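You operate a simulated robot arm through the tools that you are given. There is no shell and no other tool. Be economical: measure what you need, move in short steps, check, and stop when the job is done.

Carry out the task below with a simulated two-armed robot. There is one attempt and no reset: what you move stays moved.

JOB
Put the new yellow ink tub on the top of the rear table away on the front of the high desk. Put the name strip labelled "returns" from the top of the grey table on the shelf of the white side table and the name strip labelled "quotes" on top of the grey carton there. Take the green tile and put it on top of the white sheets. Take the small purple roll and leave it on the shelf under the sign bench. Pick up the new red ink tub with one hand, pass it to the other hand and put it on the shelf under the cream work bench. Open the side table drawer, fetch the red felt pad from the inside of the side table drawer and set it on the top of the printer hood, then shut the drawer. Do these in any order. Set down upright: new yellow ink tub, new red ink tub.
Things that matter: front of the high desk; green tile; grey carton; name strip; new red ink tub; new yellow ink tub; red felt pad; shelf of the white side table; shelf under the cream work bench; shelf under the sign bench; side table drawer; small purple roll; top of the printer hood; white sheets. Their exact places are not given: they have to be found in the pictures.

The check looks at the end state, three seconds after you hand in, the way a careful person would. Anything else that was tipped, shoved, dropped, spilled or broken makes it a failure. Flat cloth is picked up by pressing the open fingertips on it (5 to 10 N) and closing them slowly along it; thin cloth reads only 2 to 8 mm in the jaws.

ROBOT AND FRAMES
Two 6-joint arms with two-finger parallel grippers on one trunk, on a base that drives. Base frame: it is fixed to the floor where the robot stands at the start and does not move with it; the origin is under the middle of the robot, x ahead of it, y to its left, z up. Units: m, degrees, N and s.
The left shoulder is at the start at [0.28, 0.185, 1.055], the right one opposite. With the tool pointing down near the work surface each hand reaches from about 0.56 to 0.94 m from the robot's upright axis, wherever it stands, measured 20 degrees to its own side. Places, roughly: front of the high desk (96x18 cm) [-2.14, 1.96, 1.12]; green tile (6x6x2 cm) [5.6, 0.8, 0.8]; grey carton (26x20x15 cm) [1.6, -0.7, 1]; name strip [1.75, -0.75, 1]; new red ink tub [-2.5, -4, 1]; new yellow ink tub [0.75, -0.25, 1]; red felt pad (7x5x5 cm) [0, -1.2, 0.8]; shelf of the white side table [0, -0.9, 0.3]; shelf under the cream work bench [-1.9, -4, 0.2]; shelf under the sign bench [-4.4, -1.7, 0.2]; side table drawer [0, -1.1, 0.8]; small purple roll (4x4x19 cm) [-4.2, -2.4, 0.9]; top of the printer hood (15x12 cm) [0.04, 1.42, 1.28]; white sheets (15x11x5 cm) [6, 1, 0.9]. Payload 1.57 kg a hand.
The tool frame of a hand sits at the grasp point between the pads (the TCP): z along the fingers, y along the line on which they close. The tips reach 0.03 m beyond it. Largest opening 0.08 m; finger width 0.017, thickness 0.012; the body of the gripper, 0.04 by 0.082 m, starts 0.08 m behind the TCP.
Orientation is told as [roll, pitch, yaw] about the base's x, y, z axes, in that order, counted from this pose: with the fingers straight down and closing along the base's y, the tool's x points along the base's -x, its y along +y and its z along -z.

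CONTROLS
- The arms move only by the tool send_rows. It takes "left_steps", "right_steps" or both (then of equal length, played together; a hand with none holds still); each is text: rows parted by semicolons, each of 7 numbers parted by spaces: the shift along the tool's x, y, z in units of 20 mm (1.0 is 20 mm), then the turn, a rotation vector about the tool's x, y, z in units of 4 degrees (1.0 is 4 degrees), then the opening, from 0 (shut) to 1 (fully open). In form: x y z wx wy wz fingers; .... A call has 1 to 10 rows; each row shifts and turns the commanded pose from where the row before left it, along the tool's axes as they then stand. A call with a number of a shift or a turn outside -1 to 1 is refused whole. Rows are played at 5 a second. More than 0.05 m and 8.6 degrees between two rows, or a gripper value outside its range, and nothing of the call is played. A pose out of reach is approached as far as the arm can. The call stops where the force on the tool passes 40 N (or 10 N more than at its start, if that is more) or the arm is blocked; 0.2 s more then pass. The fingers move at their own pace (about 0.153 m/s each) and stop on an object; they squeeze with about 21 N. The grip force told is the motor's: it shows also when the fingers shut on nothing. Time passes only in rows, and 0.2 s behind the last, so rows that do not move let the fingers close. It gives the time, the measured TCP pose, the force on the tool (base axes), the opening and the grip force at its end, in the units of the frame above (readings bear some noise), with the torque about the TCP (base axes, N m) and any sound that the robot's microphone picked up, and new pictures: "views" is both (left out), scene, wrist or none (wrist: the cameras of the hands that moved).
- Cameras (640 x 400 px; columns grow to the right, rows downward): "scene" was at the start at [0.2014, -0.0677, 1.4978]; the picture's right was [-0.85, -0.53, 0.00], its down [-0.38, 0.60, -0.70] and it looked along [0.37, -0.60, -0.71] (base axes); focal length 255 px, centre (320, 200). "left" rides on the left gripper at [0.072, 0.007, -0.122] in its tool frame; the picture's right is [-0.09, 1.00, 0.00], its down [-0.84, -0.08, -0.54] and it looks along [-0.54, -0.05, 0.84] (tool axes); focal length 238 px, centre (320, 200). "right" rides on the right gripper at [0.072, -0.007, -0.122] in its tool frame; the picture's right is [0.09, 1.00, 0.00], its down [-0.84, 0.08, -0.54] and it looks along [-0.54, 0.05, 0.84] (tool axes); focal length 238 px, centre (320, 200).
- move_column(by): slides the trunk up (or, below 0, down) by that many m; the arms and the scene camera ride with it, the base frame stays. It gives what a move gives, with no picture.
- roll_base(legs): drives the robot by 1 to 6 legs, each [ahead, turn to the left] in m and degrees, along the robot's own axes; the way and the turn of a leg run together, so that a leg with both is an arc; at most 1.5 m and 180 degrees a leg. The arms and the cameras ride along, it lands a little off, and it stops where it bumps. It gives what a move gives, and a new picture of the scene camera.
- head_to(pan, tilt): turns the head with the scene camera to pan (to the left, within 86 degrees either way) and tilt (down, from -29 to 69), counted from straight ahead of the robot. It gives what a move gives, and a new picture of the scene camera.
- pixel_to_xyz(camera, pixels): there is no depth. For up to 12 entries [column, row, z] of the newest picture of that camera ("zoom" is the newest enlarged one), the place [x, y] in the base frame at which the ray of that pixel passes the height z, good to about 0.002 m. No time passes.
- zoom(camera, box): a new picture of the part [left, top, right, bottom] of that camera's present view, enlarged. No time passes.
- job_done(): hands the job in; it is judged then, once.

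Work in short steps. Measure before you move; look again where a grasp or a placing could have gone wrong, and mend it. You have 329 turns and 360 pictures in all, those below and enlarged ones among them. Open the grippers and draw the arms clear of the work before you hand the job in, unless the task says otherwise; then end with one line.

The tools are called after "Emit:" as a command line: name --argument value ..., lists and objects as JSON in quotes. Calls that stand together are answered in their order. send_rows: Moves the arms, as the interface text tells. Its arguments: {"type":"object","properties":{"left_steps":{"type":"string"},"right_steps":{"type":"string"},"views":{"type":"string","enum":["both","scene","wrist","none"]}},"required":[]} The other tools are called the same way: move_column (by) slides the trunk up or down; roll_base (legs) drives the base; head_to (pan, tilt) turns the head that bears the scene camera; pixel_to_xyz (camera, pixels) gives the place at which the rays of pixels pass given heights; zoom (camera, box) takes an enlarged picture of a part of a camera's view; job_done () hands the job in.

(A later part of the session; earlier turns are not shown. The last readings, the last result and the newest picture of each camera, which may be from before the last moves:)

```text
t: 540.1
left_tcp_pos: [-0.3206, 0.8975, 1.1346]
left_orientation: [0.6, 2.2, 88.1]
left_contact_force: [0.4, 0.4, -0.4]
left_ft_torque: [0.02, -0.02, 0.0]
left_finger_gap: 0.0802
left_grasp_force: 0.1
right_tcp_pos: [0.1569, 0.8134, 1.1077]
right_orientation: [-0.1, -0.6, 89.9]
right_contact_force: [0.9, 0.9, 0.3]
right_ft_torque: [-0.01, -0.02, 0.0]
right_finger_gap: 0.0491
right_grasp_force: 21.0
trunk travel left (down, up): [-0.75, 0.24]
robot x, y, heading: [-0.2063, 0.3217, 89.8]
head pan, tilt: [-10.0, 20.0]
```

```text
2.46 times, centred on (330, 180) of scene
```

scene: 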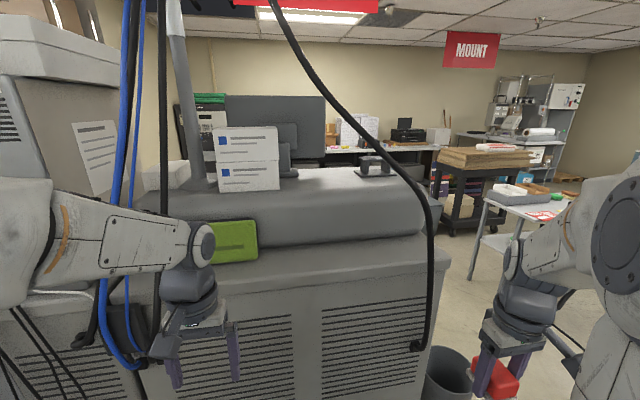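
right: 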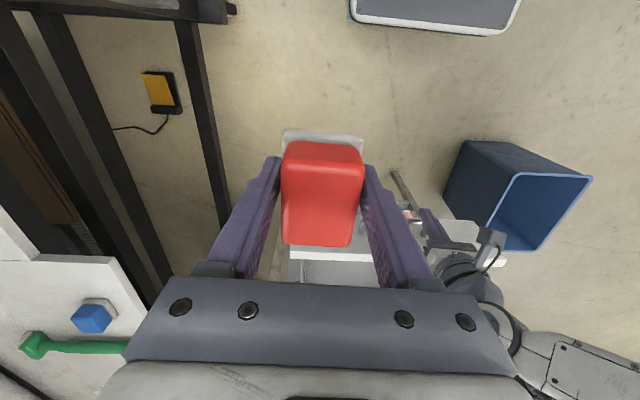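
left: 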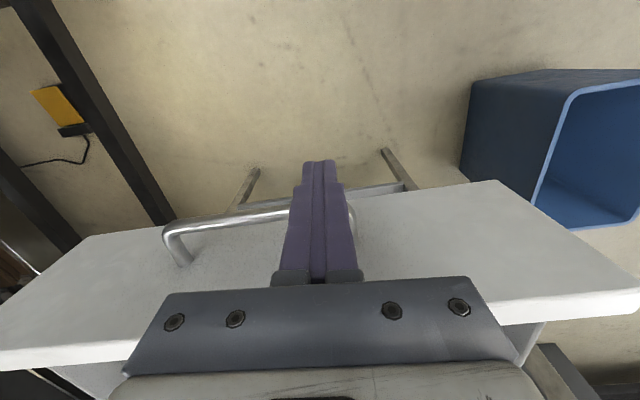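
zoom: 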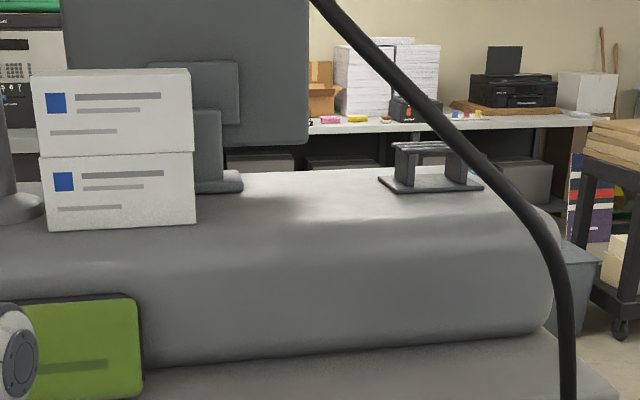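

The cable runs from about (-0.2,1.0,1.7) down past (0.18,1.17,1.35); reaching from the front would meet it. The east end looks open, so I measure obstacles there.

Emit:
pixel_to_xyz --camera "scene" --pixels '[[470, 279, 0.0], [450, 385, 0.0], [470, 360, 0.35], [433, 230, 1.15], [520, 260, 0.0], [585, 280, 0.0]]'

Emit:
head_to --pan -50 --tilt 30

```text
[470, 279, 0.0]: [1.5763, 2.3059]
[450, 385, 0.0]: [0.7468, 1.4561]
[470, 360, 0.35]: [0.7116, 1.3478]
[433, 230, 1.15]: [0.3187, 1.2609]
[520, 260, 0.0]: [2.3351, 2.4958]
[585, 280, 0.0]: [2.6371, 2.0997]
```

```text
t: 541.2
left_tcp_pos: [-0.3209, 0.8977, 1.1341]
left_orientation: [0.7, 2.3, 88.1]
left_contact_force: [0.5, 0.4, 0.2]
left_ft_torque: [-0.02, -0.01, 0.01]
left_finger_gap: 0.0802
left_grasp_force: 0.1
right_tcp_pos: [0.156, 0.8128, 1.1071]
right_orientation: [0.1, -0.7, 89.7]
right_contact_force: [-0.9, -1.3, -0.1]
right_ft_torque: [0.02, 0.03, 0.01]
right_finger_gap: 0.0492
right_grasp_force: 20.7
trunk travel left (down, up): [-0.75, 0.24]
robot x, y, heading: [-0.2065, 0.3159, 89.7]
head pan, tilt: [-50.0, 30.0]
```

scene: 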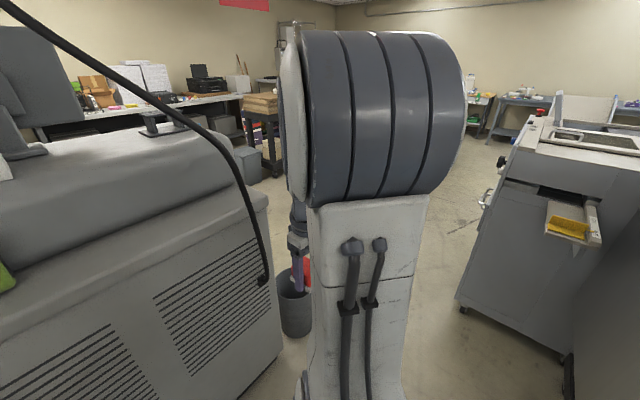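

I look to the right to see the space near (0.5,0.6).

Emit:
head_to --pan -75 --tilt 35

```text
t: 542.0
left_tcp_pos: [-0.3208, 0.898, 1.1348]
left_orientation: [0.6, 2.3, 88.1]
left_contact_force: [0.0, 0.6, 0.1]
left_ft_torque: [-0.01, 0.01, 0.03]
left_finger_gap: 0.08
left_grasp_force: 0.1
right_tcp_pos: [0.1567, 0.8134, 1.1088]
right_orientation: [-0.1, -0.8, 89.8]
right_contact_force: [0.3, 0.4, -0.9]
right_ft_torque: [0.03, 0.03, 0.0]
right_finger_gap: 0.0493
right_grasp_force: 21.1
trunk travel left (down, up): [-0.75, 0.24]
robot x, y, heading: [-0.2054, 0.3194, 89.7]
head pan, tilt: [-75.0, 35.0]
```

scene: 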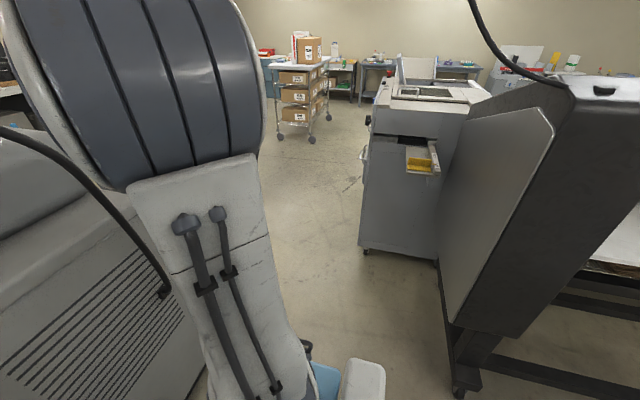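

Emit:
pixel_to_xyz --camera "scene" --pixels '[[460, 392, 0.0], [440, 268, 0.0], [366, 252, 0.0], [205, 370, 0.0], [300, 140, 0.0], [555, 115, 1.15], [165, 293, 0.9]]'

```text
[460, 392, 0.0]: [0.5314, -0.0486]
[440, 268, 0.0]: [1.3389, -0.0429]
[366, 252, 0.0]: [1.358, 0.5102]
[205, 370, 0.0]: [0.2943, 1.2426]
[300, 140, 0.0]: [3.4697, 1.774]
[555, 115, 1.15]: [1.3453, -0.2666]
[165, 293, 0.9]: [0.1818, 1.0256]
```

Open floor lies at x>0.35, y 0..0.9. I tuck the left hand back to its side, raise the trunk, and drive to about (0.55,0.6).

Emit:
send_rows --left_steps "0.6 1 0 0 0 0 1;0.6 1 0 0 0 0 1;0.6 1 0 0 0 0 1;0.6 1 0 0 0 0 1;0.6 1 0 0 0 0 1;0.6 1 0 0 0 0 1;0.6 1 0 0 0 0 1;0.6 1 0 0 0 0 1;0.6 1 0 0 0 0 1;0.6 1 0 0 0 0 1" --views "none"

Emit:
send_rows --left_steps "0.8 1 0 0 0 0 1;0.8 1 0 0 0 0 1;0.8 1 0 0 0 0 1;0.8 1 0 0 0 0 1;0.8 1 0 0 0 0 1" --views "none"

Emit:
roll_base --legs '[[-0.15, 0], [0, -60], [0.85, 0]]'

```text
t: 544.2
left_tcp_pos: [-0.5233, 0.785, 1.1405]
left_orientation: [0.6, 2.3, 88.0]
left_contact_force: [0.1, 0.7, -0.3]
left_ft_torque: [0.03, -0.01, 0.0]
left_finger_gap: 0.0799
left_grasp_force: 0.0
right_tcp_pos: [0.1571, 0.8131, 1.1079]
right_orientation: [0.1, -0.7, 89.7]
right_contact_force: [0.4, -0.2, -0.7]
right_ft_torque: [0.03, 0.04, -0.04]
right_finger_gap: 0.0492
right_grasp_force: 21.5
trunk travel left (down, up): [-0.75, 0.24]
robot x, y, heading: [-0.2063, 0.3173, 89.8]
head pan, tilt: [-75.0, 35.0]
```

```text
t: 545.5
left_tcp_pos: [-0.6267, 0.7071, 1.1455]
left_orientation: [0.7, 2.3, 88.2]
left_contact_force: [-0.6, 0.3, 0.6]
left_ft_torque: [0.02, 0.0, -0.04]
left_finger_gap: 0.0799
left_grasp_force: 0.0
right_tcp_pos: [0.1573, 0.8126, 1.1068]
right_orientation: [0.0, -0.6, 89.8]
right_contact_force: [0.9, -0.5, -0.1]
right_ft_torque: [0.0, 0.02, 0.0]
right_finger_gap: 0.0492
right_grasp_force: 21.2
trunk travel left (down, up): [-0.75, 0.24]
robot x, y, heading: [-0.2081, 0.3166, 89.9]
head pan, tilt: [-75.0, 35.0]
```

```text
t: 550.5
left_tcp_pos: [-0.0116, 0.773, 1.1461]
left_orientation: [0.5, 2.3, 28.9]
left_contact_force: [0.4, -0.5, -0.8]
left_ft_torque: [-0.06, 0.02, -0.01]
left_finger_gap: 0.0799
left_grasp_force: 0.1
right_tcp_pos: [0.4704, 0.1544, 1.1078]
right_orientation: [0.7, 0.6, 29.5]
right_contact_force: [-15.3, -5.7, 5.0]
right_ft_torque: [0.45, -2.07, -0.6]
right_finger_gap: 0.0491
right_grasp_force: 21.2
trunk travel left (down, up): [-0.75, 0.24]
robot x, y, heading: [-0.1264, 0.2097, 30.5]
head pan, tilt: [-75.0, 35.0]
stopped in leg 3: the force on the tool passed its limit at 105 N (the readings are from after the stop); the commanded pose is now the measured one
```

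scene: 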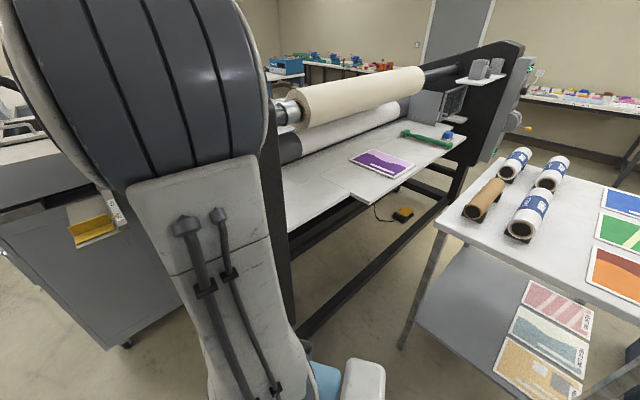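

The right hand touched the laminator's end panel. I back off, raise the trunk, and bring the right hand inward before taking a more northern line.

Emit:
roll_base --legs '[[-0.15, 0]]'

Emit:
move_column --by 0.22

Emit:
send_rows --right_steps "0 1 0 0 0 0 0.4;0 1 0 0 0 0 0.4;0 1 0 0 0 0 0.4;0 1 0 0 0 0 0.4;0 1 0 0 0 0 0.4;0 1 0 0 0 0 0.4;0 1 0 0 0 0 0.4;0 1 0 0 0 0 0.4;0 1 0 0 0 0 0.4;0 1 0 0 0 0 0.4" --views "wrist"

Emit:
head_to --pan 0 --tilt 40

```text
t: 551.9
left_tcp_pos: [-0.1425, 0.6956, 1.1462]
left_orientation: [0.7, 2.3, 29.1]
left_contact_force: [1.0, 0.4, 0.5]
left_ft_torque: [-0.02, 0.04, -0.05]
left_finger_gap: 0.0801
left_grasp_force: 0.0
right_tcp_pos: [0.3421, 0.0764, 1.1049]
right_orientation: [0.8, 0.6, 29.6]
right_contact_force: [0.5, -0.1, -0.1]
right_ft_torque: [-0.02, 0.05, 0.0]
right_finger_gap: 0.049
right_grasp_force: 21.2
trunk travel left (down, up): [-0.75, 0.24]
robot x, y, heading: [-0.2644, 0.1347, 31.1]
head pan, tilt: [-75.0, 35.0]
```

scene: 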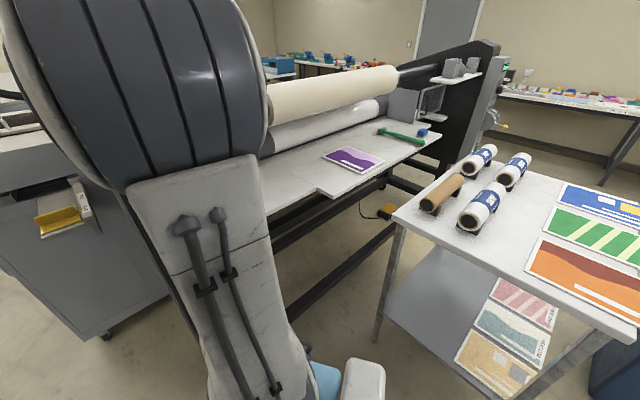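

```text
t: 554.2
left_tcp_pos: [-0.1429, 0.6959, 1.3654]
left_orientation: [0.6, 2.2, 29.1]
left_contact_force: [0.3, -0.1, -0.2]
left_ft_torque: [0.0, 0.02, 0.02]
left_finger_gap: 0.08
left_grasp_force: 0.0
right_tcp_pos: [0.3402, 0.0762, 1.3264]
right_orientation: [0.9, 0.5, 29.7]
right_contact_force: [0.0, 0.8, -0.8]
right_ft_torque: [-0.01, 0.02, -0.06]
right_finger_gap: 0.0493
right_grasp_force: 21.1
trunk travel left (down, up): [-0.97, 0.02]
robot x, y, heading: [-0.264, 0.1316, 31.0]
head pan, tilt: [-75.0, 35.0]
```

```text
t: 556.4
left_tcp_pos: [-0.1437, 0.6967, 1.366]
left_orientation: [0.6, 2.3, 29.1]
left_contact_force: [0.4, 0.0, 0.2]
left_ft_torque: [0.01, 0.0, -0.02]
left_finger_gap: 0.0802
left_grasp_force: 0.0
right_tcp_pos: [0.2426, 0.2486, 1.3282]
right_orientation: [0.8, 0.5, 29.7]
right_contact_force: [0.4, 0.1, -0.4]
right_ft_torque: [-0.01, 0.0, 0.02]
right_finger_gap: 0.049
right_grasp_force: 21.1
trunk travel left (down, up): [-0.97, 0.02]
robot x, y, heading: [-0.2599, 0.1333, 31.0]
head pan, tilt: [-75.0, 35.0]
```

right: 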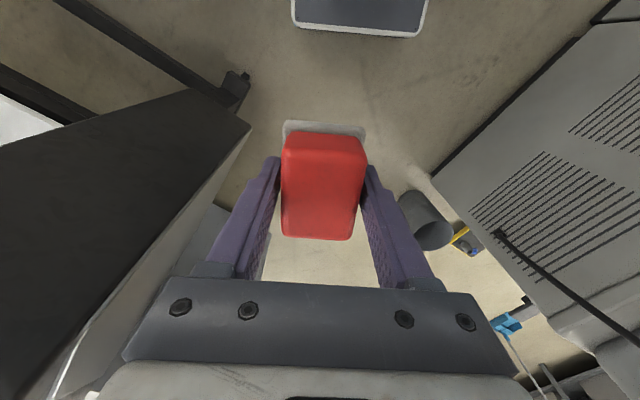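

```text
t: 557.9
left_tcp_pos: [-0.1437, 0.6958, 1.3653]
left_orientation: [0.6, 2.2, 29.2]
left_contact_force: [-0.2, 0.3, 0.1]
left_ft_torque: [0.02, 0.0, 0.06]
left_finger_gap: 0.0802
left_grasp_force: 0.0
right_tcp_pos: [0.2437, 0.2494, 1.3282]
right_orientation: [0.8, 0.6, 29.7]
right_contact_force: [0.0, -0.3, -0.4]
right_ft_torque: [-0.03, 0.0, 0.04]
right_finger_gap: 0.0493
right_grasp_force: 21.4
trunk travel left (down, up): [-0.97, 0.02]
robot x, y, heading: [-0.2582, 0.1361, 31.1]
head pan, tilt: [0.0, 40.0]
```

scene: 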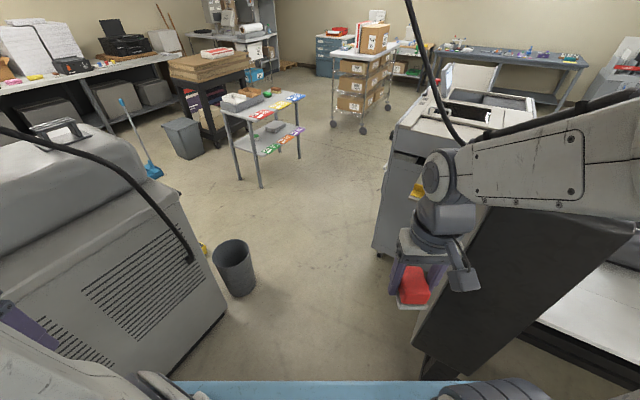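

The left elbow would near the cable if I drive forward here, so I turn about and reverse into the open spot, keeping arms away from it.

Emit:
roll_base --legs '[[0, 171], [-0.5, 0], [-0.47, 0]]'

```text
t: 567.2
left_tcp_pos: [-0.1282, -0.2522, 1.3653]
left_orientation: [0.3, 2.4, -163.3]
left_contact_force: [0.2, -0.5, -0.5]
left_ft_torque: [0.07, 0.05, 0.01]
left_finger_gap: 0.08
left_grasp_force: 0.1
right_tcp_pos: [-0.4103, 0.2658, 1.3303]
right_orientation: [0.7, 0.5, -162.8]
right_contact_force: [0.1, -0.2, -0.4]
right_ft_torque: [0.05, 0.05, -0.01]
right_finger_gap: 0.0493
right_grasp_force: 21.5
trunk travel left (down, up): [-0.97, 0.02]
robot x, y, heading: [0.105, 0.2743, -161.6]
head pan, tilt: [0.0, 40.0]
stopped in leg 2: the robot was blocked; the commanded pose is now the measured one
```

scene: 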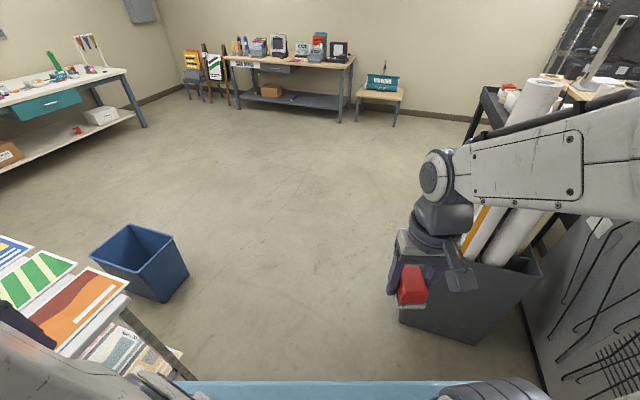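

Blocked going east, but from here I can reach the hood to the right of and above the cable: robot near (0.1,0.55), heading ~104°. I turn right to north and look.

Emit:
roll_base --legs '[[0.03, 0], [0, -108]]'

```text
t: 572.6
left_tcp_pos: [-0.3351, 0.6614, 1.366]
left_orientation: [0.6, 2.4, 86.8]
left_contact_force: [0.6, 0.0, -0.3]
left_ft_torque: [0.02, 0.02, 0.04]
left_finger_gap: 0.0802
left_grasp_force: 0.0
right_tcp_pos: [0.2481, 0.7496, 1.3292]
right_orientation: [0.9, 0.4, 87.4]
right_contact_force: [0.3, 0.1, -0.2]
right_ft_torque: [0.02, -0.01, -0.01]
right_finger_gap: 0.0492
right_grasp_force: 21.3
trunk travel left (down, up): [-0.97, 0.02]
robot x, y, heading: [0.0749, 0.259, 88.3]
head pan, tilt: [0.0, 40.0]
```

scene: 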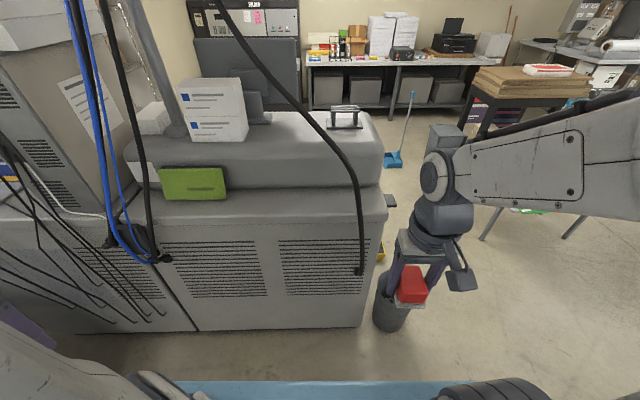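

From here I refine the cable's course and see the hood top; query pixels.

Emit:
pixel_to_xyz --camera "scene" --pixels '[[357, 190, 1.25], [357, 190, 1.35], [345, 158, 1.35], [345, 158, 1.45], [325, 130, 1.45], [300, 103, 1.5], [275, 78, 1.6], [250, 45, 1.7], [290, 130, 1.28], [330, 128, 1.28], [248, 132, 1.28], [378, 150, 1.25]]'

Emit:
zoom --camera "scene" --box '[200, 60, 420, 220]'

```text
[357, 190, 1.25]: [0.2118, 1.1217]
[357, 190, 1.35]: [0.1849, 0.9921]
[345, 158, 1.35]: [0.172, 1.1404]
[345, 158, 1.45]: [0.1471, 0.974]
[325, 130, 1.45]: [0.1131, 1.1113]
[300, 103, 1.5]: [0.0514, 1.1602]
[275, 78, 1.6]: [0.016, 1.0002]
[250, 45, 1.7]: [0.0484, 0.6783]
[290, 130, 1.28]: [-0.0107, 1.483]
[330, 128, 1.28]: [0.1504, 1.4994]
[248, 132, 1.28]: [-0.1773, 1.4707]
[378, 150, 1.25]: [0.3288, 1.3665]
```

```text
2.50 times, centred on (310, 140) of scene
```

zoom: 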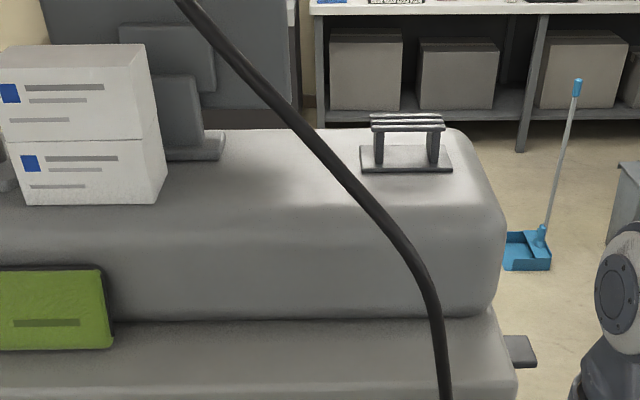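

Cable course confirmed: (0.21,1.12,1.25)→(0.17,1.14,1.36)→(0.11,1.11,1.45)→(0.04,1.1,1.53). I move the right hand 18 cm right and 4 cm up, then drive 0.32 m ahead.

Emit:
send_rows --right_steps "0 -1 0 0 0 0 0.4;0 -1 0 0 0 0 0.4;0 -1 0 0 0 0 0.4;0 -1 0 0 0 0 0.4;0 -1 0 0 0 0 0.4;0 -1 0 0 0 0 0.4;0 -1 -0.5 0 0 0 0.4;0 -1 -0.5 0 0 0 0.4;0 -1 -0.5 0 0 0 0.4;0 0 -0.5 0 0 0 0.4" --views "none"

Emit:
roll_base --legs '[[0.32, 0]]'

```text
t: 574.8
left_tcp_pos: [-0.335, 0.6607, 1.3663]
left_orientation: [0.7, 2.4, 86.7]
left_contact_force: [0.0, 0.7, 0.1]
left_ft_torque: [0.04, 0.0, 0.01]
left_finger_gap: 0.0803
left_grasp_force: 0.0
right_tcp_pos: [0.4279, 0.7415, 1.3668]
right_orientation: [0.8, 0.5, 87.3]
right_contact_force: [-0.6, -0.9, -0.3]
right_ft_torque: [-0.01, -0.02, 0.01]
right_finger_gap: 0.0492
right_grasp_force: 20.6
trunk travel left (down, up): [-0.97, 0.02]
robot x, y, heading: [0.0776, 0.2631, 88.2]
head pan, tilt: [0.0, 40.0]
```

```text
t: 577.0
left_tcp_pos: [-0.3298, 0.9874, 1.3658]
left_orientation: [0.6, 2.4, 87.0]
left_contact_force: [-0.4, 0.3, 0.6]
left_ft_torque: [0.04, -0.03, -0.02]
left_finger_gap: 0.0801
left_grasp_force: 0.1
right_tcp_pos: [0.4347, 1.07, 1.3662]
right_orientation: [0.7, 0.5, 87.5]
right_contact_force: [0.3, -0.2, -0.9]
right_ft_torque: [0.0, 0.05, 0.03]
right_finger_gap: 0.0488
right_grasp_force: 20.8
trunk travel left (down, up): [-0.97, 0.02]
robot x, y, heading: [0.0854, 0.5922, 88.6]
head pan, tilt: [0.0, 40.0]
```

scene: 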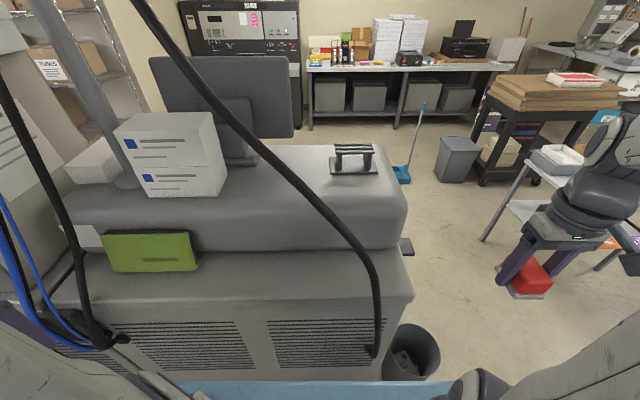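

I bring the right hand forward past the cable on its right side (to about (0.5,1.29)), then turn the base 15° left.

Emit:
send_rows --right_steps "-1 -0.35 0 0 0 0 0.4;-1 -0.35 0 0 0 0 0.4;-1 -0.35 0 0 0 0 0.4;-1 -0.35 0 0 0 0 0.4;-1 -0.35 0 0 0 0 0.4;-1 -0.35 0 0 0 0 0.4;-1 -0.35 0 0 0 0 0.4;-1 -0.35 0 0 0 0 0.4;-1 -0.35 0 0 0 0 0.4;-1 -0.35 0 0 0 0 0.4" --views "scene"

```text
t: 579.2
left_tcp_pos: [-0.328, 0.988, 1.3651]
left_orientation: [0.6, 2.4, 87.1]
left_contact_force: [-0.7, 0.3, 0.3]
left_ft_torque: [0.01, -0.01, -0.01]
left_finger_gap: 0.0798
left_grasp_force: 0.1
right_tcp_pos: [0.5094, 1.2687, 1.3632]
right_orientation: [0.8, 0.5, 87.6]
right_contact_force: [-0.4, -0.1, -0.3]
right_ft_torque: [0.01, 0.04, 0.0]
right_finger_gap: 0.0491
right_grasp_force: 21.4
trunk travel left (down, up): [-0.97, 0.02]
robot x, y, heading: [0.0847, 0.5933, 88.8]
head pan, tilt: [0.0, 40.0]
```

scene: 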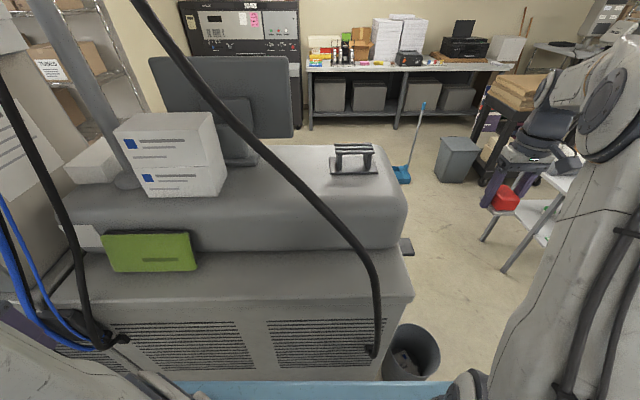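

Emit:
roll_base --legs '[[0, 14]]'

```text
t: 580.5
left_tcp_pos: [-0.4136, 0.8758, 1.3656]
left_orientation: [0.6, 2.4, 100.9]
left_contact_force: [0.3, -0.6, -0.2]
left_ft_torque: [0.03, 0.0, -0.02]
left_finger_gap: 0.08
left_grasp_force: 0.0
right_tcp_pos: [0.3346, 1.3507, 1.3633]
right_orientation: [0.7, 0.5, 101.7]
right_contact_force: [-0.6, -0.4, -0.4]
right_ft_torque: [0.0, 0.0, 0.0]
right_finger_gap: 0.0494
right_grasp_force: 20.8
trunk travel left (down, up): [-0.97, 0.02]
robot x, y, heading: [0.0856, 0.591, 102.9]
head pan, tilt: [0.0, 40.0]
```

scene: 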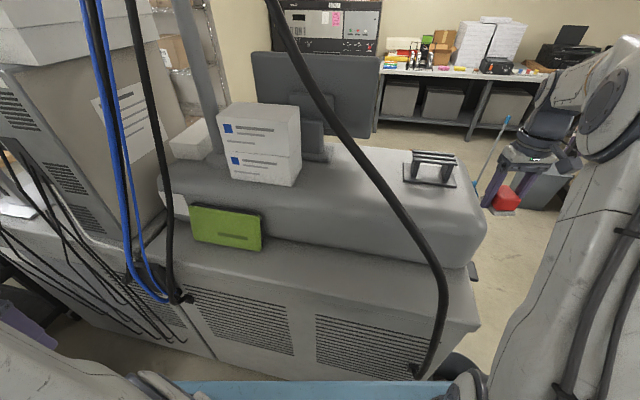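

I move the hand left over the hood, in steps.

Emit:
send_rows --right_steps "-0.6 1 0 0 0 0 0.4;-0.6 1 0 0 0 0 0.4;-0.6 1 0 0 0 0 0.4;-0.6 1 0 0 0 0 0.4;-0.6 1 0 0 0 0 0.4;-0.5 1 0 0 0 0 0.4;-0.5 1 0 0 0 0 0.4;-0.5 1 0 0 0 0 0.4" --views "both"

```text
t: 582.3
left_tcp_pos: [-0.4129, 0.8767, 1.3663]
left_orientation: [0.6, 2.5, 101.0]
left_contact_force: [-0.3, -0.4, 0.4]
left_ft_torque: [0.0, 0.01, -0.02]
left_finger_gap: 0.08
left_grasp_force: 0.0
right_tcp_pos: [0.1574, 1.405, 1.3649]
right_orientation: [0.8, 0.6, 101.6]
right_contact_force: [-0.6, -1.1, -0.5]
right_ft_torque: [-0.01, -0.02, -0.05]
right_finger_gap: 0.0495
right_grasp_force: 20.8
trunk travel left (down, up): [-0.97, 0.02]
robot x, y, heading: [0.0858, 0.5907, 102.7]
head pan, tilt: [0.0, 40.0]
```

scene: 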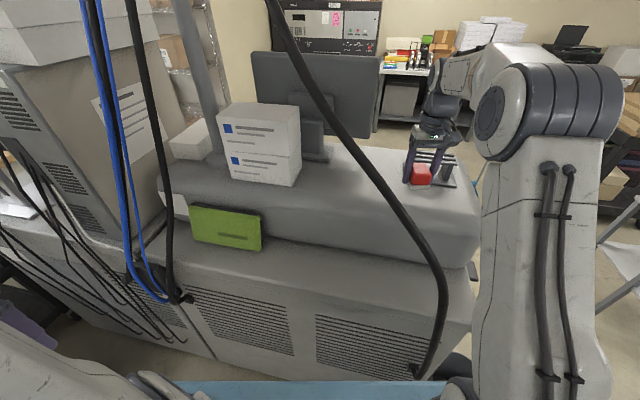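
right: 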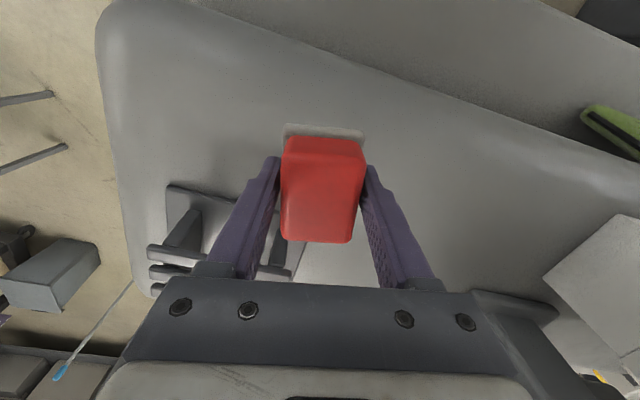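

Emit:
send_rows --right_steps "-0.3 1 0 0 0 0 0.4;-0.3 1 0 0 0 0 0.4;-0.3 1 0 0 0 0 0.4;-0.3 1 0 0 0 0 0.4;-0.3 1 0 0 0 0 0.4" --views "both"

```text
t: 583.5
left_tcp_pos: [-0.4115, 0.876, 1.365]
left_orientation: [0.7, 2.4, 101.0]
left_contact_force: [-0.5, -0.2, 0.3]
left_ft_torque: [0.02, 0.0, 0.04]
left_finger_gap: 0.0802
left_grasp_force: 0.1
right_tcp_pos: [0.0535, 1.4152, 1.3652]
right_orientation: [0.8, 0.5, 101.6]
right_contact_force: [0.3, 0.6, -0.7]
right_ft_torque: [0.02, 0.02, 0.0]
right_finger_gap: 0.0492
right_grasp_force: 20.7
trunk travel left (down, up): [-0.97, 0.02]
robot x, y, heading: [0.0852, 0.5916, 102.8]
head pan, tilt: [0.0, 40.0]
```

scene: 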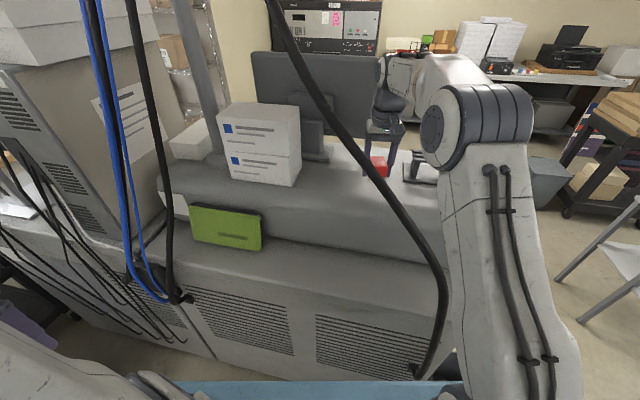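
right: 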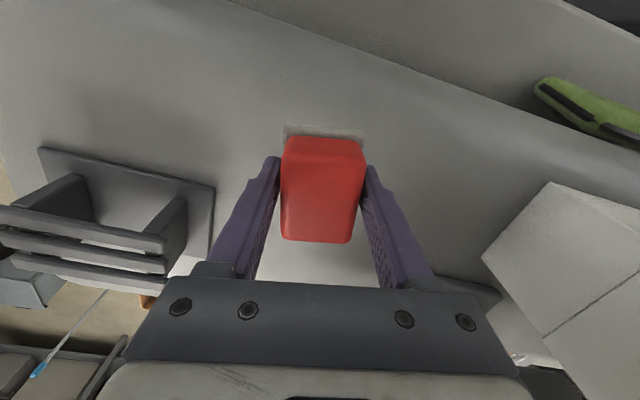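

Over the spot. Lower gently.

Emit:
send_rows --right_steps "0 0 0.6 0 0 0 0.4;0 0 0.6 0 0 0 0.4;0 0 0.5 0 0 0 0.4;0 0 0.3 0 0 0 0.4;0 0 0 0 0 0 0.4" --views "none"

```text
t: 584.7
left_tcp_pos: [-0.4125, 0.8751, 1.3656]
left_orientation: [0.6, 2.4, 101.0]
left_contact_force: [-0.4, 0.9, 0.6]
left_ft_torque: [0.0, 0.03, -0.01]
left_finger_gap: 0.0799
left_grasp_force: 0.2
right_tcp_pos: [0.0554, 1.4155, 1.3264]
right_orientation: [0.9, 0.5, 101.5]
right_contact_force: [0.5, -0.1, -0.3]
right_ft_torque: [0.0, -0.02, 0.0]
right_finger_gap: 0.0493
right_grasp_force: 20.8
trunk travel left (down, up): [-0.97, 0.02]
robot x, y, heading: [0.0868, 0.5935, 102.5]
head pan, tilt: [0.0, 40.0]
```

Emit:
send_rows --right_steps "0 0 0.25 0 0 0 0.4;0 0 0.25 0 0 0 0.4;0 0 0.2 0 0 0 0.4;0 0 0 0 0 0 0.4" --views "none"

```text
t: 585.7
left_tcp_pos: [-0.4126, 0.8741, 1.366]
left_orientation: [0.5, 2.4, 100.9]
left_contact_force: [-0.9, 0.5, 0.9]
left_ft_torque: [-0.03, -0.01, 0.02]
left_finger_gap: 0.0801
left_grasp_force: 0.0
right_tcp_pos: [0.0549, 1.4162, 1.3129]
right_orientation: [0.8, 0.5, 101.6]
right_contact_force: [-0.6, -0.6, -0.8]
right_ft_torque: [0.0, 0.0, -0.03]
right_finger_gap: 0.0491
right_grasp_force: 21.0
trunk travel left (down, up): [-0.97, 0.02]
robot x, y, heading: [0.0844, 0.5893, 102.7]
head pan, tilt: [0.0, 40.0]
```

Emit:
send_rows --right_steps "0 0 0.2 0 0 0 0.4;0 0 0.2 0 0 0 0.4;0 0 0.15 0 0 0 0.4;0 0 0 0 0 0 0.4" --views "wrist"

```text
t: 586.5
left_tcp_pos: [-0.4117, 0.8755, 1.3656]
left_orientation: [0.5, 2.3, 100.9]
left_contact_force: [-0.3, 0.5, 0.4]
left_ft_torque: [0.04, 0.01, -0.02]
left_finger_gap: 0.0799
left_grasp_force: 0.1
right_tcp_pos: [0.0548, 1.4155, 1.3098]
right_orientation: [0.8, -0.3, 101.5]
right_contact_force: [1.6, -7.8, 13.2]
right_ft_torque: [-0.21, -0.48, -0.33]
right_finger_gap: 0.0495
right_grasp_force: 21.1
trunk travel left (down, up): [-0.97, 0.02]
robot x, y, heading: [0.0858, 0.588, 102.5]
head pan, tilt: [0.0, 40.0]
stopped in row 3 (right hand): the force on the tool passed its limit at 45 N (the readings are from after the stop); the commanded pose is now the measured one
```

right: 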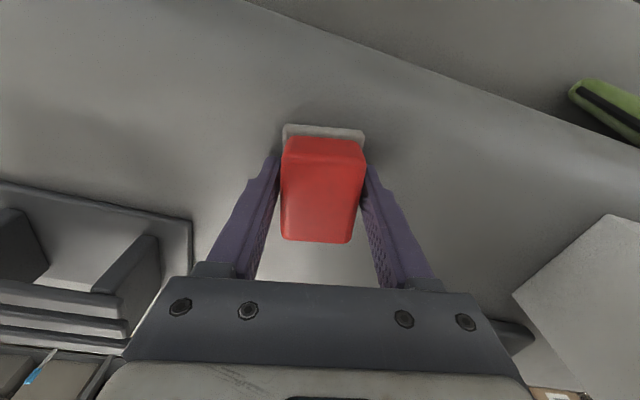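

Contact. Open and rise straight up.

Emit:
send_rows --right_steps "0 0 -0.05 0 0 0 0.8;0 0 0 0 0 0 0.9;0 0 0 0 0 0 0.9;0 0 -0.5 0 0 0 0.9;0 0 -1 0 0 0 0.9;0 0 -1 0 0 0 0.9;0 0 -0.8 0 0 0 0.9" --views "both"

```text
t: 588.0
left_tcp_pos: [-0.4136, 0.8763, 1.3645]
left_orientation: [0.6, 2.5, 101.0]
left_contact_force: [0.2, -0.1, 0.0]
left_ft_torque: [0.02, -0.01, -0.03]
left_finger_gap: 0.0801
left_grasp_force: 0.1
right_tcp_pos: [0.0561, 1.417, 1.377]
right_orientation: [0.7, -0.2, 101.6]
right_contact_force: [0.1, -0.7, -0.6]
right_ft_torque: [-0.02, 0.03, -0.02]
right_finger_gap: 0.0722
right_grasp_force: 0.2
trunk travel left (down, up): [-0.97, 0.02]
robot x, y, heading: [0.087, 0.594, 102.8]
head pan, tilt: [0.0, 40.0]
```

scene: 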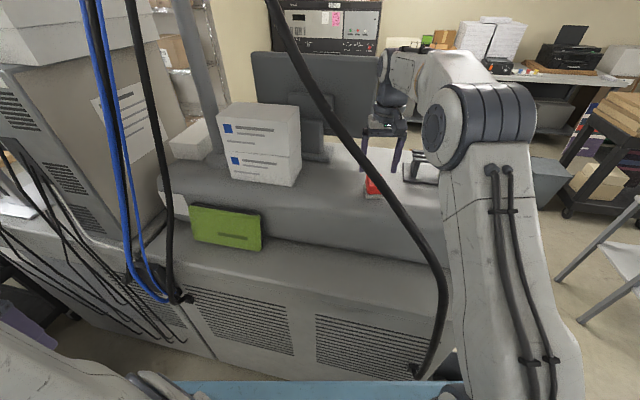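
right: 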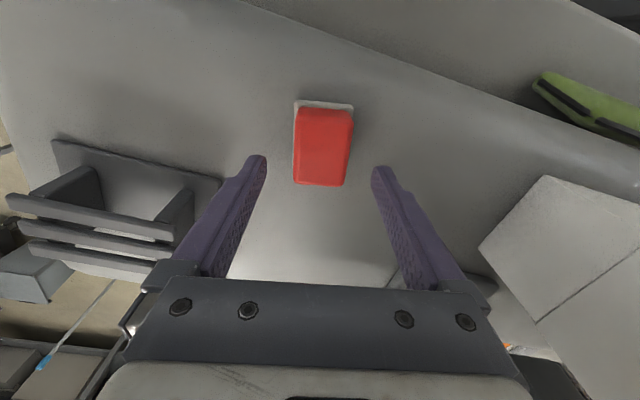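

Pad sits on the hood. I withdraw the hand the way it came.

Emit:
send_rows --right_steps "0.3 -1 0 0 0 0 0.5;0.3 -1 0 0 0 0 0.5;0.3 -1 0 0 0 0 0.5;0.3 -1 0 0 0 0 0.5;0.3 -1 0 0 0 0 0.5;0.5 -1 0 0 0 0 0.5;0.5 -1 0 0 0 0 0.5;0.5 -1 0 0 0 0 0.5;0.6 -1 0 0 0 0 0.5;0.6 -1 0 0 0 0 0.5" --views "none"

Emit:
send_rows --right_steps "0.6 -1 0 0 0 0 0.5;0.6 -1 0 0 0 0 0.5;0.6 -1 0 0 0 0 0.5" --views "none"

Emit:
roll_base --legs '[[0, -14]]'

```text
t: 590.2
left_tcp_pos: [-0.413, 0.876, 1.3657]
left_orientation: [0.7, 2.4, 101.0]
left_contact_force: [-0.3, -0.7, -0.1]
left_ft_torque: [0.04, 0.0, 0.01]
left_finger_gap: 0.08
left_grasp_force: 0.1
right_tcp_pos: [0.2679, 1.3767, 1.3702]
right_orientation: [0.8, -0.2, 101.6]
right_contact_force: [-1.1, -0.1, -0.2]
right_ft_torque: [0.01, 0.01, 0.0]
right_finger_gap: 0.0398
right_grasp_force: 0.1
trunk travel left (down, up): [-0.97, 0.02]
robot x, y, heading: [0.0827, 0.5921, 103.0]
head pan, tilt: [0.0, 40.0]
```

```text
t: 591.0
left_tcp_pos: [-0.412, 0.8746, 1.3657]
left_orientation: [0.5, 2.4, 101.0]
left_contact_force: [-0.6, -0.3, -0.7]
left_ft_torque: [0.0, -0.01, -0.01]
left_finger_gap: 0.0802
left_grasp_force: 0.0
right_tcp_pos: [0.3327, 1.3528, 1.3719]
right_orientation: [0.8, -0.2, 101.6]
right_contact_force: [0.7, 0.0, -0.1]
right_ft_torque: [0.01, 0.02, 0.0]
right_finger_gap: 0.0401
right_grasp_force: 0.3
trunk travel left (down, up): [-0.97, 0.02]
robot x, y, heading: [0.0862, 0.5906, 102.8]
head pan, tilt: [0.0, 40.0]
```

```text
t: 592.3
left_tcp_pos: [-0.3269, 0.9892, 1.3656]
left_orientation: [0.6, 2.5, 86.8]
left_contact_force: [0.0, 0.7, -1.1]
left_ft_torque: [0.02, -0.02, -0.02]
left_finger_gap: 0.0801
left_grasp_force: 0.0
right_tcp_pos: [0.5116, 1.2698, 1.3728]
right_orientation: [0.7, -0.2, 87.4]
right_contact_force: [-0.9, -0.2, 0.8]
right_ft_torque: [-0.01, 0.0, 0.02]
right_finger_gap: 0.0399
right_grasp_force: 0.1
trunk travel left (down, up): [-0.97, 0.02]
robot x, y, heading: [0.088, 0.5928, 88.4]
head pan, tilt: [0.0, 40.0]
```

scene: 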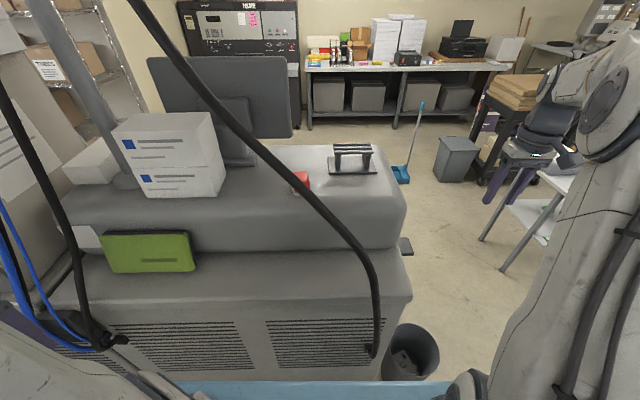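

Pad done. For the grey table and tile I go round by the known south route. First draw the right hand back and reverse out.

Emit:
send_rows --right_steps "1 0 0 0 0 0 0.5;1 0 0 0 0 0 0.5;1 0 0 0 0 0 0.5;1 0 0 0 0 0 0.5;1 0 0 0 0 0 0.5;1 0 0 0 0 0 0.5;1 0 0 0 0 0 0.5;1 0 0 0 0 0 0.5;1 0 0 0 0 0 0.5;1 0 0 0 0 0 0.5" --views "none"

Emit:
roll_base --legs '[[-0.45, 0], [0, 92], [0.7, 0], [0, 40], [1.5, 0], [0, 50]]'

```text
t: 594.5
left_tcp_pos: [-0.3266, 0.9886, 1.3656]
left_orientation: [0.5, 2.5, 86.8]
left_contact_force: [0.2, -0.5, 0.2]
left_ft_torque: [-0.05, 0.0, 0.01]
left_finger_gap: 0.0799
left_grasp_force: 0.0
right_tcp_pos: [0.5023, 1.0708, 1.371]
right_orientation: [0.9, -0.2, 87.4]
right_contact_force: [-0.3, -0.6, 0.8]
right_ft_torque: [0.01, 0.02, 0.01]
right_finger_gap: 0.04
right_grasp_force: 0.1
trunk travel left (down, up): [-0.97, 0.02]
robot x, y, heading: [0.0846, 0.5907, 88.1]
head pan, tilt: [0.0, 40.0]
```

```text
t: 599.1
left_tcp_pos: [-0.506, 0.2079, 1.3666]
left_orientation: [0.6, 2.4, 124.3]
left_contact_force: [0.2, -0.5, 1.0]
left_ft_torque: [-0.05, 0.08, 0.02]
left_finger_gap: 0.0799
left_grasp_force: 0.1
right_tcp_pos: [0.1021, 0.7793, 1.3708]
right_orientation: [0.9, -0.2, 125.1]
right_contact_force: [1.6, -0.6, -1.3]
right_ft_torque: [-0.03, 0.05, 0.05]
right_finger_gap: 0.04
right_grasp_force: 0.0
trunk travel left (down, up): [-0.97, 0.02]
robot x, y, heading: [0.0504, 0.1354, 123.0]
head pan, tilt: [0.0, 40.0]
stopped in leg 2: the robot was blocked; the commanded pose is now the measured one
```

scene: 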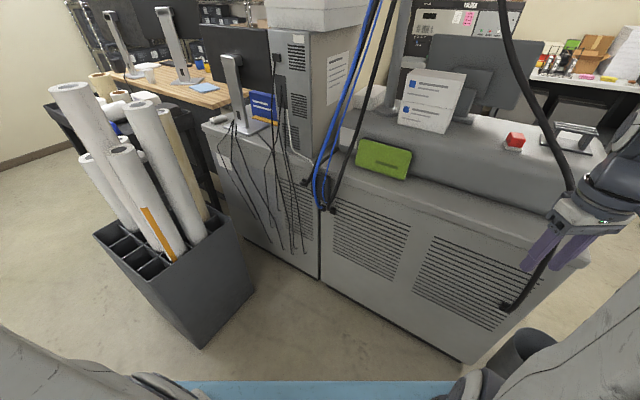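

Blocked by the base's rear corner near the laminator foot. I lower the trunk, turn back a little, go forward 0.12 m, then turn again.

Emit:
move_column --by -0.22

Emit:
roll_base --legs '[[0, -20], [0.13, 0], [0, 75]]'

```text
t: 601.5
left_tcp_pos: [-0.5065, 0.2066, 1.1451]
left_orientation: [0.6, 2.3, 124.3]
left_contact_force: [0.2, 0.0, -0.6]
left_ft_torque: [0.01, 0.01, -0.03]
left_finger_gap: 0.0798
left_grasp_force: 0.0
right_tcp_pos: [0.1003, 0.7787, 1.151]
right_orientation: [0.8, -0.2, 124.9]
right_contact_force: [0.1, -0.1, -0.9]
right_ft_torque: [0.01, 0.03, -0.02]
right_finger_gap: 0.0401
right_grasp_force: 0.0
trunk travel left (down, up): [-0.75, 0.24]
robot x, y, heading: [0.0535, 0.1363, 123.0]
head pan, tilt: [0.0, 40.0]
```

```text
t: 607.0
left_tcp_pos: [-0.3723, -0.1373, 1.1456]
left_orientation: [0.6, 2.3, 176.8]
left_contact_force: [0.8, 0.3, 0.0]
left_ft_torque: [-0.02, 0.0, 0.0]
left_finger_gap: 0.08
left_grasp_force: 0.1
right_tcp_pos: [-0.4549, 0.6924, 1.1512]
right_orientation: [0.8, -0.2, 177.4]
right_contact_force: [0.9, -0.3, -0.4]
right_ft_torque: [-0.02, 0.02, -0.02]
right_finger_gap: 0.0399
right_grasp_force: 0.1
trunk travel left (down, up): [-0.75, 0.24]
robot x, y, heading: [0.0248, 0.2639, 175.1]
head pan, tilt: [0.0, 40.0]
```

scene: 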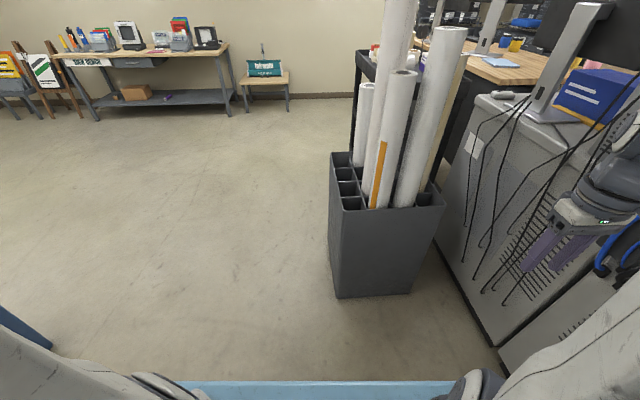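

I steer between rack and table, then south along the west side, and turn east at y≈-2.65.

Emit:
roll_base --legs '[[0, 35], [1.5, 0], [0.6, 0], [0, 60], [1.5, 0], [0.35, 0]]'

Emit:
roll_base --legs '[[0, 90], [0.9, 0]]'

Emit:
head_to --pan 0 --tilt 25

```text
t: 630.6
left_tcp_pos: [-1.2951, -3.0598, 1.1471]
left_orientation: [0.5, 2.3, -88.1]
left_contact_force: [-0.6, -0.2, 0.1]
left_ft_torque: [0.0, 0.0, -0.03]
left_finger_gap: 0.0799
left_grasp_force: 0.0
right_tcp_pos: [-2.1146, -3.2171, 1.1498]
right_orientation: [0.8, -0.2, -87.4]
right_contact_force: [-0.3, -0.2, -0.2]
right_ft_torque: [-0.02, -0.02, 0.0]
right_finger_gap: 0.04
right_grasp_force: 0.0
trunk travel left (down, up): [-0.75, 0.24]
robot x, y, heading: [-1.7334, -2.7041, -89.5]
head pan, tilt: [0.0, 40.0]
```

scene: 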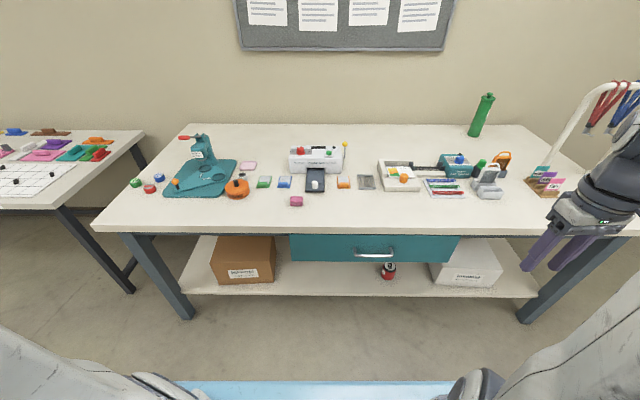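

```text
t: 639.3
left_tcp_pos: [-0.4705, -2.2282, 1.1461]
left_orientation: [0.7, 2.3, 3.2]
left_contact_force: [-0.6, 0.4, 0.3]
left_ft_torque: [0.01, -0.01, 0.0]
left_finger_gap: 0.0802
left_grasp_force: 0.0
right_tcp_pos: [-0.2944, -3.0434, 1.1503]
right_orientation: [0.9, -0.2, 3.9]
right_contact_force: [-1.8, 0.5, 0.3]
right_ft_torque: [0.02, 0.02, -0.05]
right_finger_gap: 0.0403
right_grasp_force: 0.0
trunk travel left (down, up): [-0.75, 0.24]
robot x, y, heading: [-0.8187, -2.6725, 1.9]
head pan, tilt: [0.0, 40.0]
```

scene: 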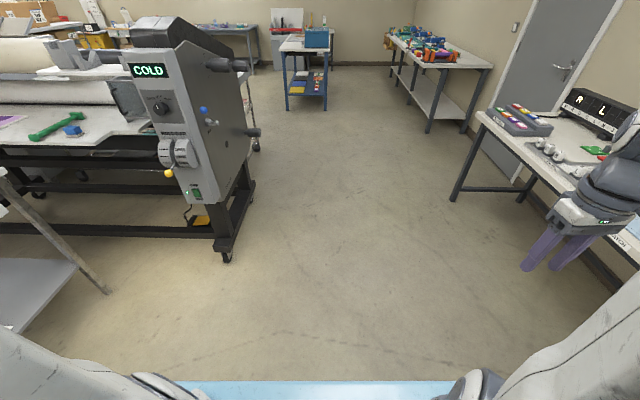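

```text
t: 640.1
left_tcp_pos: [-0.4714, -2.227, 1.1463]
left_orientation: [0.5, 2.4, 3.2]
left_contact_force: [0.1, 0.3, 0.9]
left_ft_torque: [0.03, 0.0, -0.01]
left_finger_gap: 0.0802
left_grasp_force: 0.0
right_tcp_pos: [-0.2943, -3.0427, 1.151]
right_orientation: [0.7, -0.3, 4.0]
right_contact_force: [-0.5, 0.5, 0.4]
right_ft_torque: [-0.03, 0.01, -0.02]
right_finger_gap: 0.04
right_grasp_force: 0.0
trunk travel left (down, up): [-0.75, 0.24]
robot x, y, heading: [-0.8219, -2.67, 1.8]
head pan, tilt: [0.0, 25.0]
```

scene: 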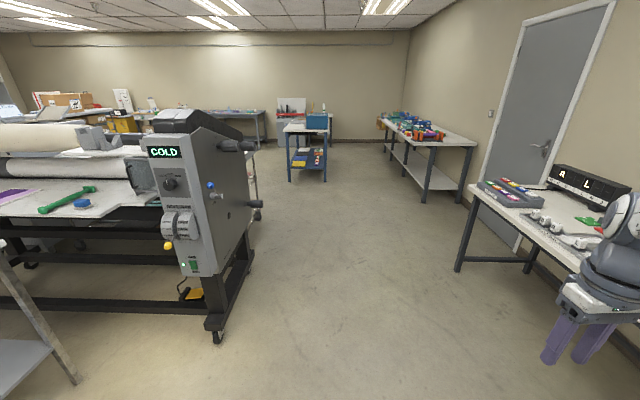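

Emit:
pixel_to_xyz --camera "scene" --pixels '[[217, 342, 0.0], [460, 271, 0.0], [262, 204, 0.9], [468, 190, 0.85], [256, 218, 0.0], [428, 202, 0.0], [290, 182, 0.0], [255, 145, 1.2]]'

```text
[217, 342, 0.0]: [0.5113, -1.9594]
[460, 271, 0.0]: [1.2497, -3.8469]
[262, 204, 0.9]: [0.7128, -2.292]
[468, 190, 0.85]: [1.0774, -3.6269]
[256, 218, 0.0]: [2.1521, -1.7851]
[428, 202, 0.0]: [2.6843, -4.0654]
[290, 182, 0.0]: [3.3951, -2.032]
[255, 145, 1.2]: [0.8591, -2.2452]
```

Corridor between laminator knobs (y≈-2.29) and the south table (-3.63). I pass along y≈-2.95.

Emit:
roll_base --legs '[[0, -21], [0.8, 0], [0, 20], [1.5, 0], [0.6, 0]]'

Emit:
head_to --pan 75 --tilt 20

```text
t: 656.5
left_tcp_pos: [2.3787, -2.4732, 1.1462]
left_orientation: [0.6, 2.3, 1.6]
left_contact_force: [-0.1, 0.4, 0.4]
left_ft_torque: [-0.02, -0.02, -0.01]
left_finger_gap: 0.0796
left_grasp_force: 0.0
right_tcp_pos: [2.5307, -3.2954, 1.1502]
right_orientation: [0.8, -0.2, 2.2]
right_contact_force: [-0.8, -0.5, 0.4]
right_ft_torque: [0.02, -0.04, -0.02]
right_finger_gap: 0.04
right_grasp_force: 0.1
trunk travel left (down, up): [-0.75, 0.24]
robot x, y, heading: [2.0189, -2.9078, 0.2]
head pan, tilt: [0.0, 25.0]
```

scene: 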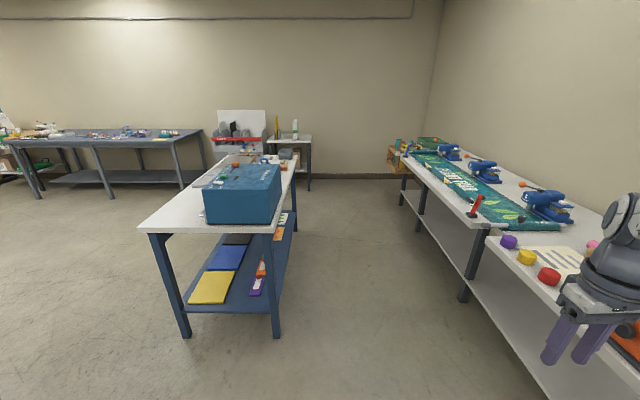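

```text
t: 658.0
left_tcp_pos: [2.3779, -2.4752, 1.1448]
left_orientation: [0.6, 2.2, 1.7]
left_contact_force: [-0.8, 0.5, -0.1]
left_ft_torque: [0.02, 0.02, 0.04]
left_finger_gap: 0.0798
left_grasp_force: 0.0
right_tcp_pos: [2.531, -3.2949, 1.1505]
right_orientation: [0.8, -0.2, 2.1]
right_contact_force: [-0.2, 0.0, 0.4]
right_ft_torque: [0.01, -0.01, 0.02]
right_finger_gap: 0.0401
right_grasp_force: 0.1
trunk travel left (down, up): [-0.75, 0.24]
robot x, y, heading: [2.0182, -2.908, 0.0]
head pan, tilt: [75.0, 20.0]
```

scene: 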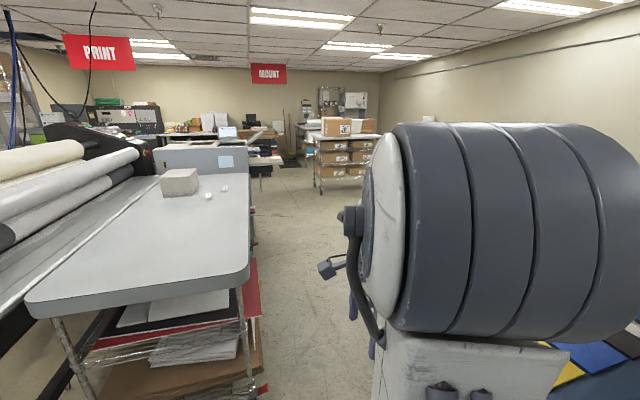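

The grey table with grey carton (180,182) and two strips (208,197),(225,188) is behind the laminator. I measure its edge.

Emit:
pixel_to_xyz --camera "scene" --pixels '[[248, 275, 0.95], [28, 300, 0.95], [250, 195, 0.95], [208, 198, 0.95], [225, 190, 0.95], [195, 193, 0.95], [250, 170, 0.95], [255, 390, 0.0]]'

```text
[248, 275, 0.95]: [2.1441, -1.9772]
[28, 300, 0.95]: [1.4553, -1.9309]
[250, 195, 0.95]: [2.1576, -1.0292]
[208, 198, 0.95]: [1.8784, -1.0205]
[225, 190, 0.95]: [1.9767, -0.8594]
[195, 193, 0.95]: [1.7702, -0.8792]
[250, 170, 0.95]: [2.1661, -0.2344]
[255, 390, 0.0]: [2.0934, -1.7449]
```

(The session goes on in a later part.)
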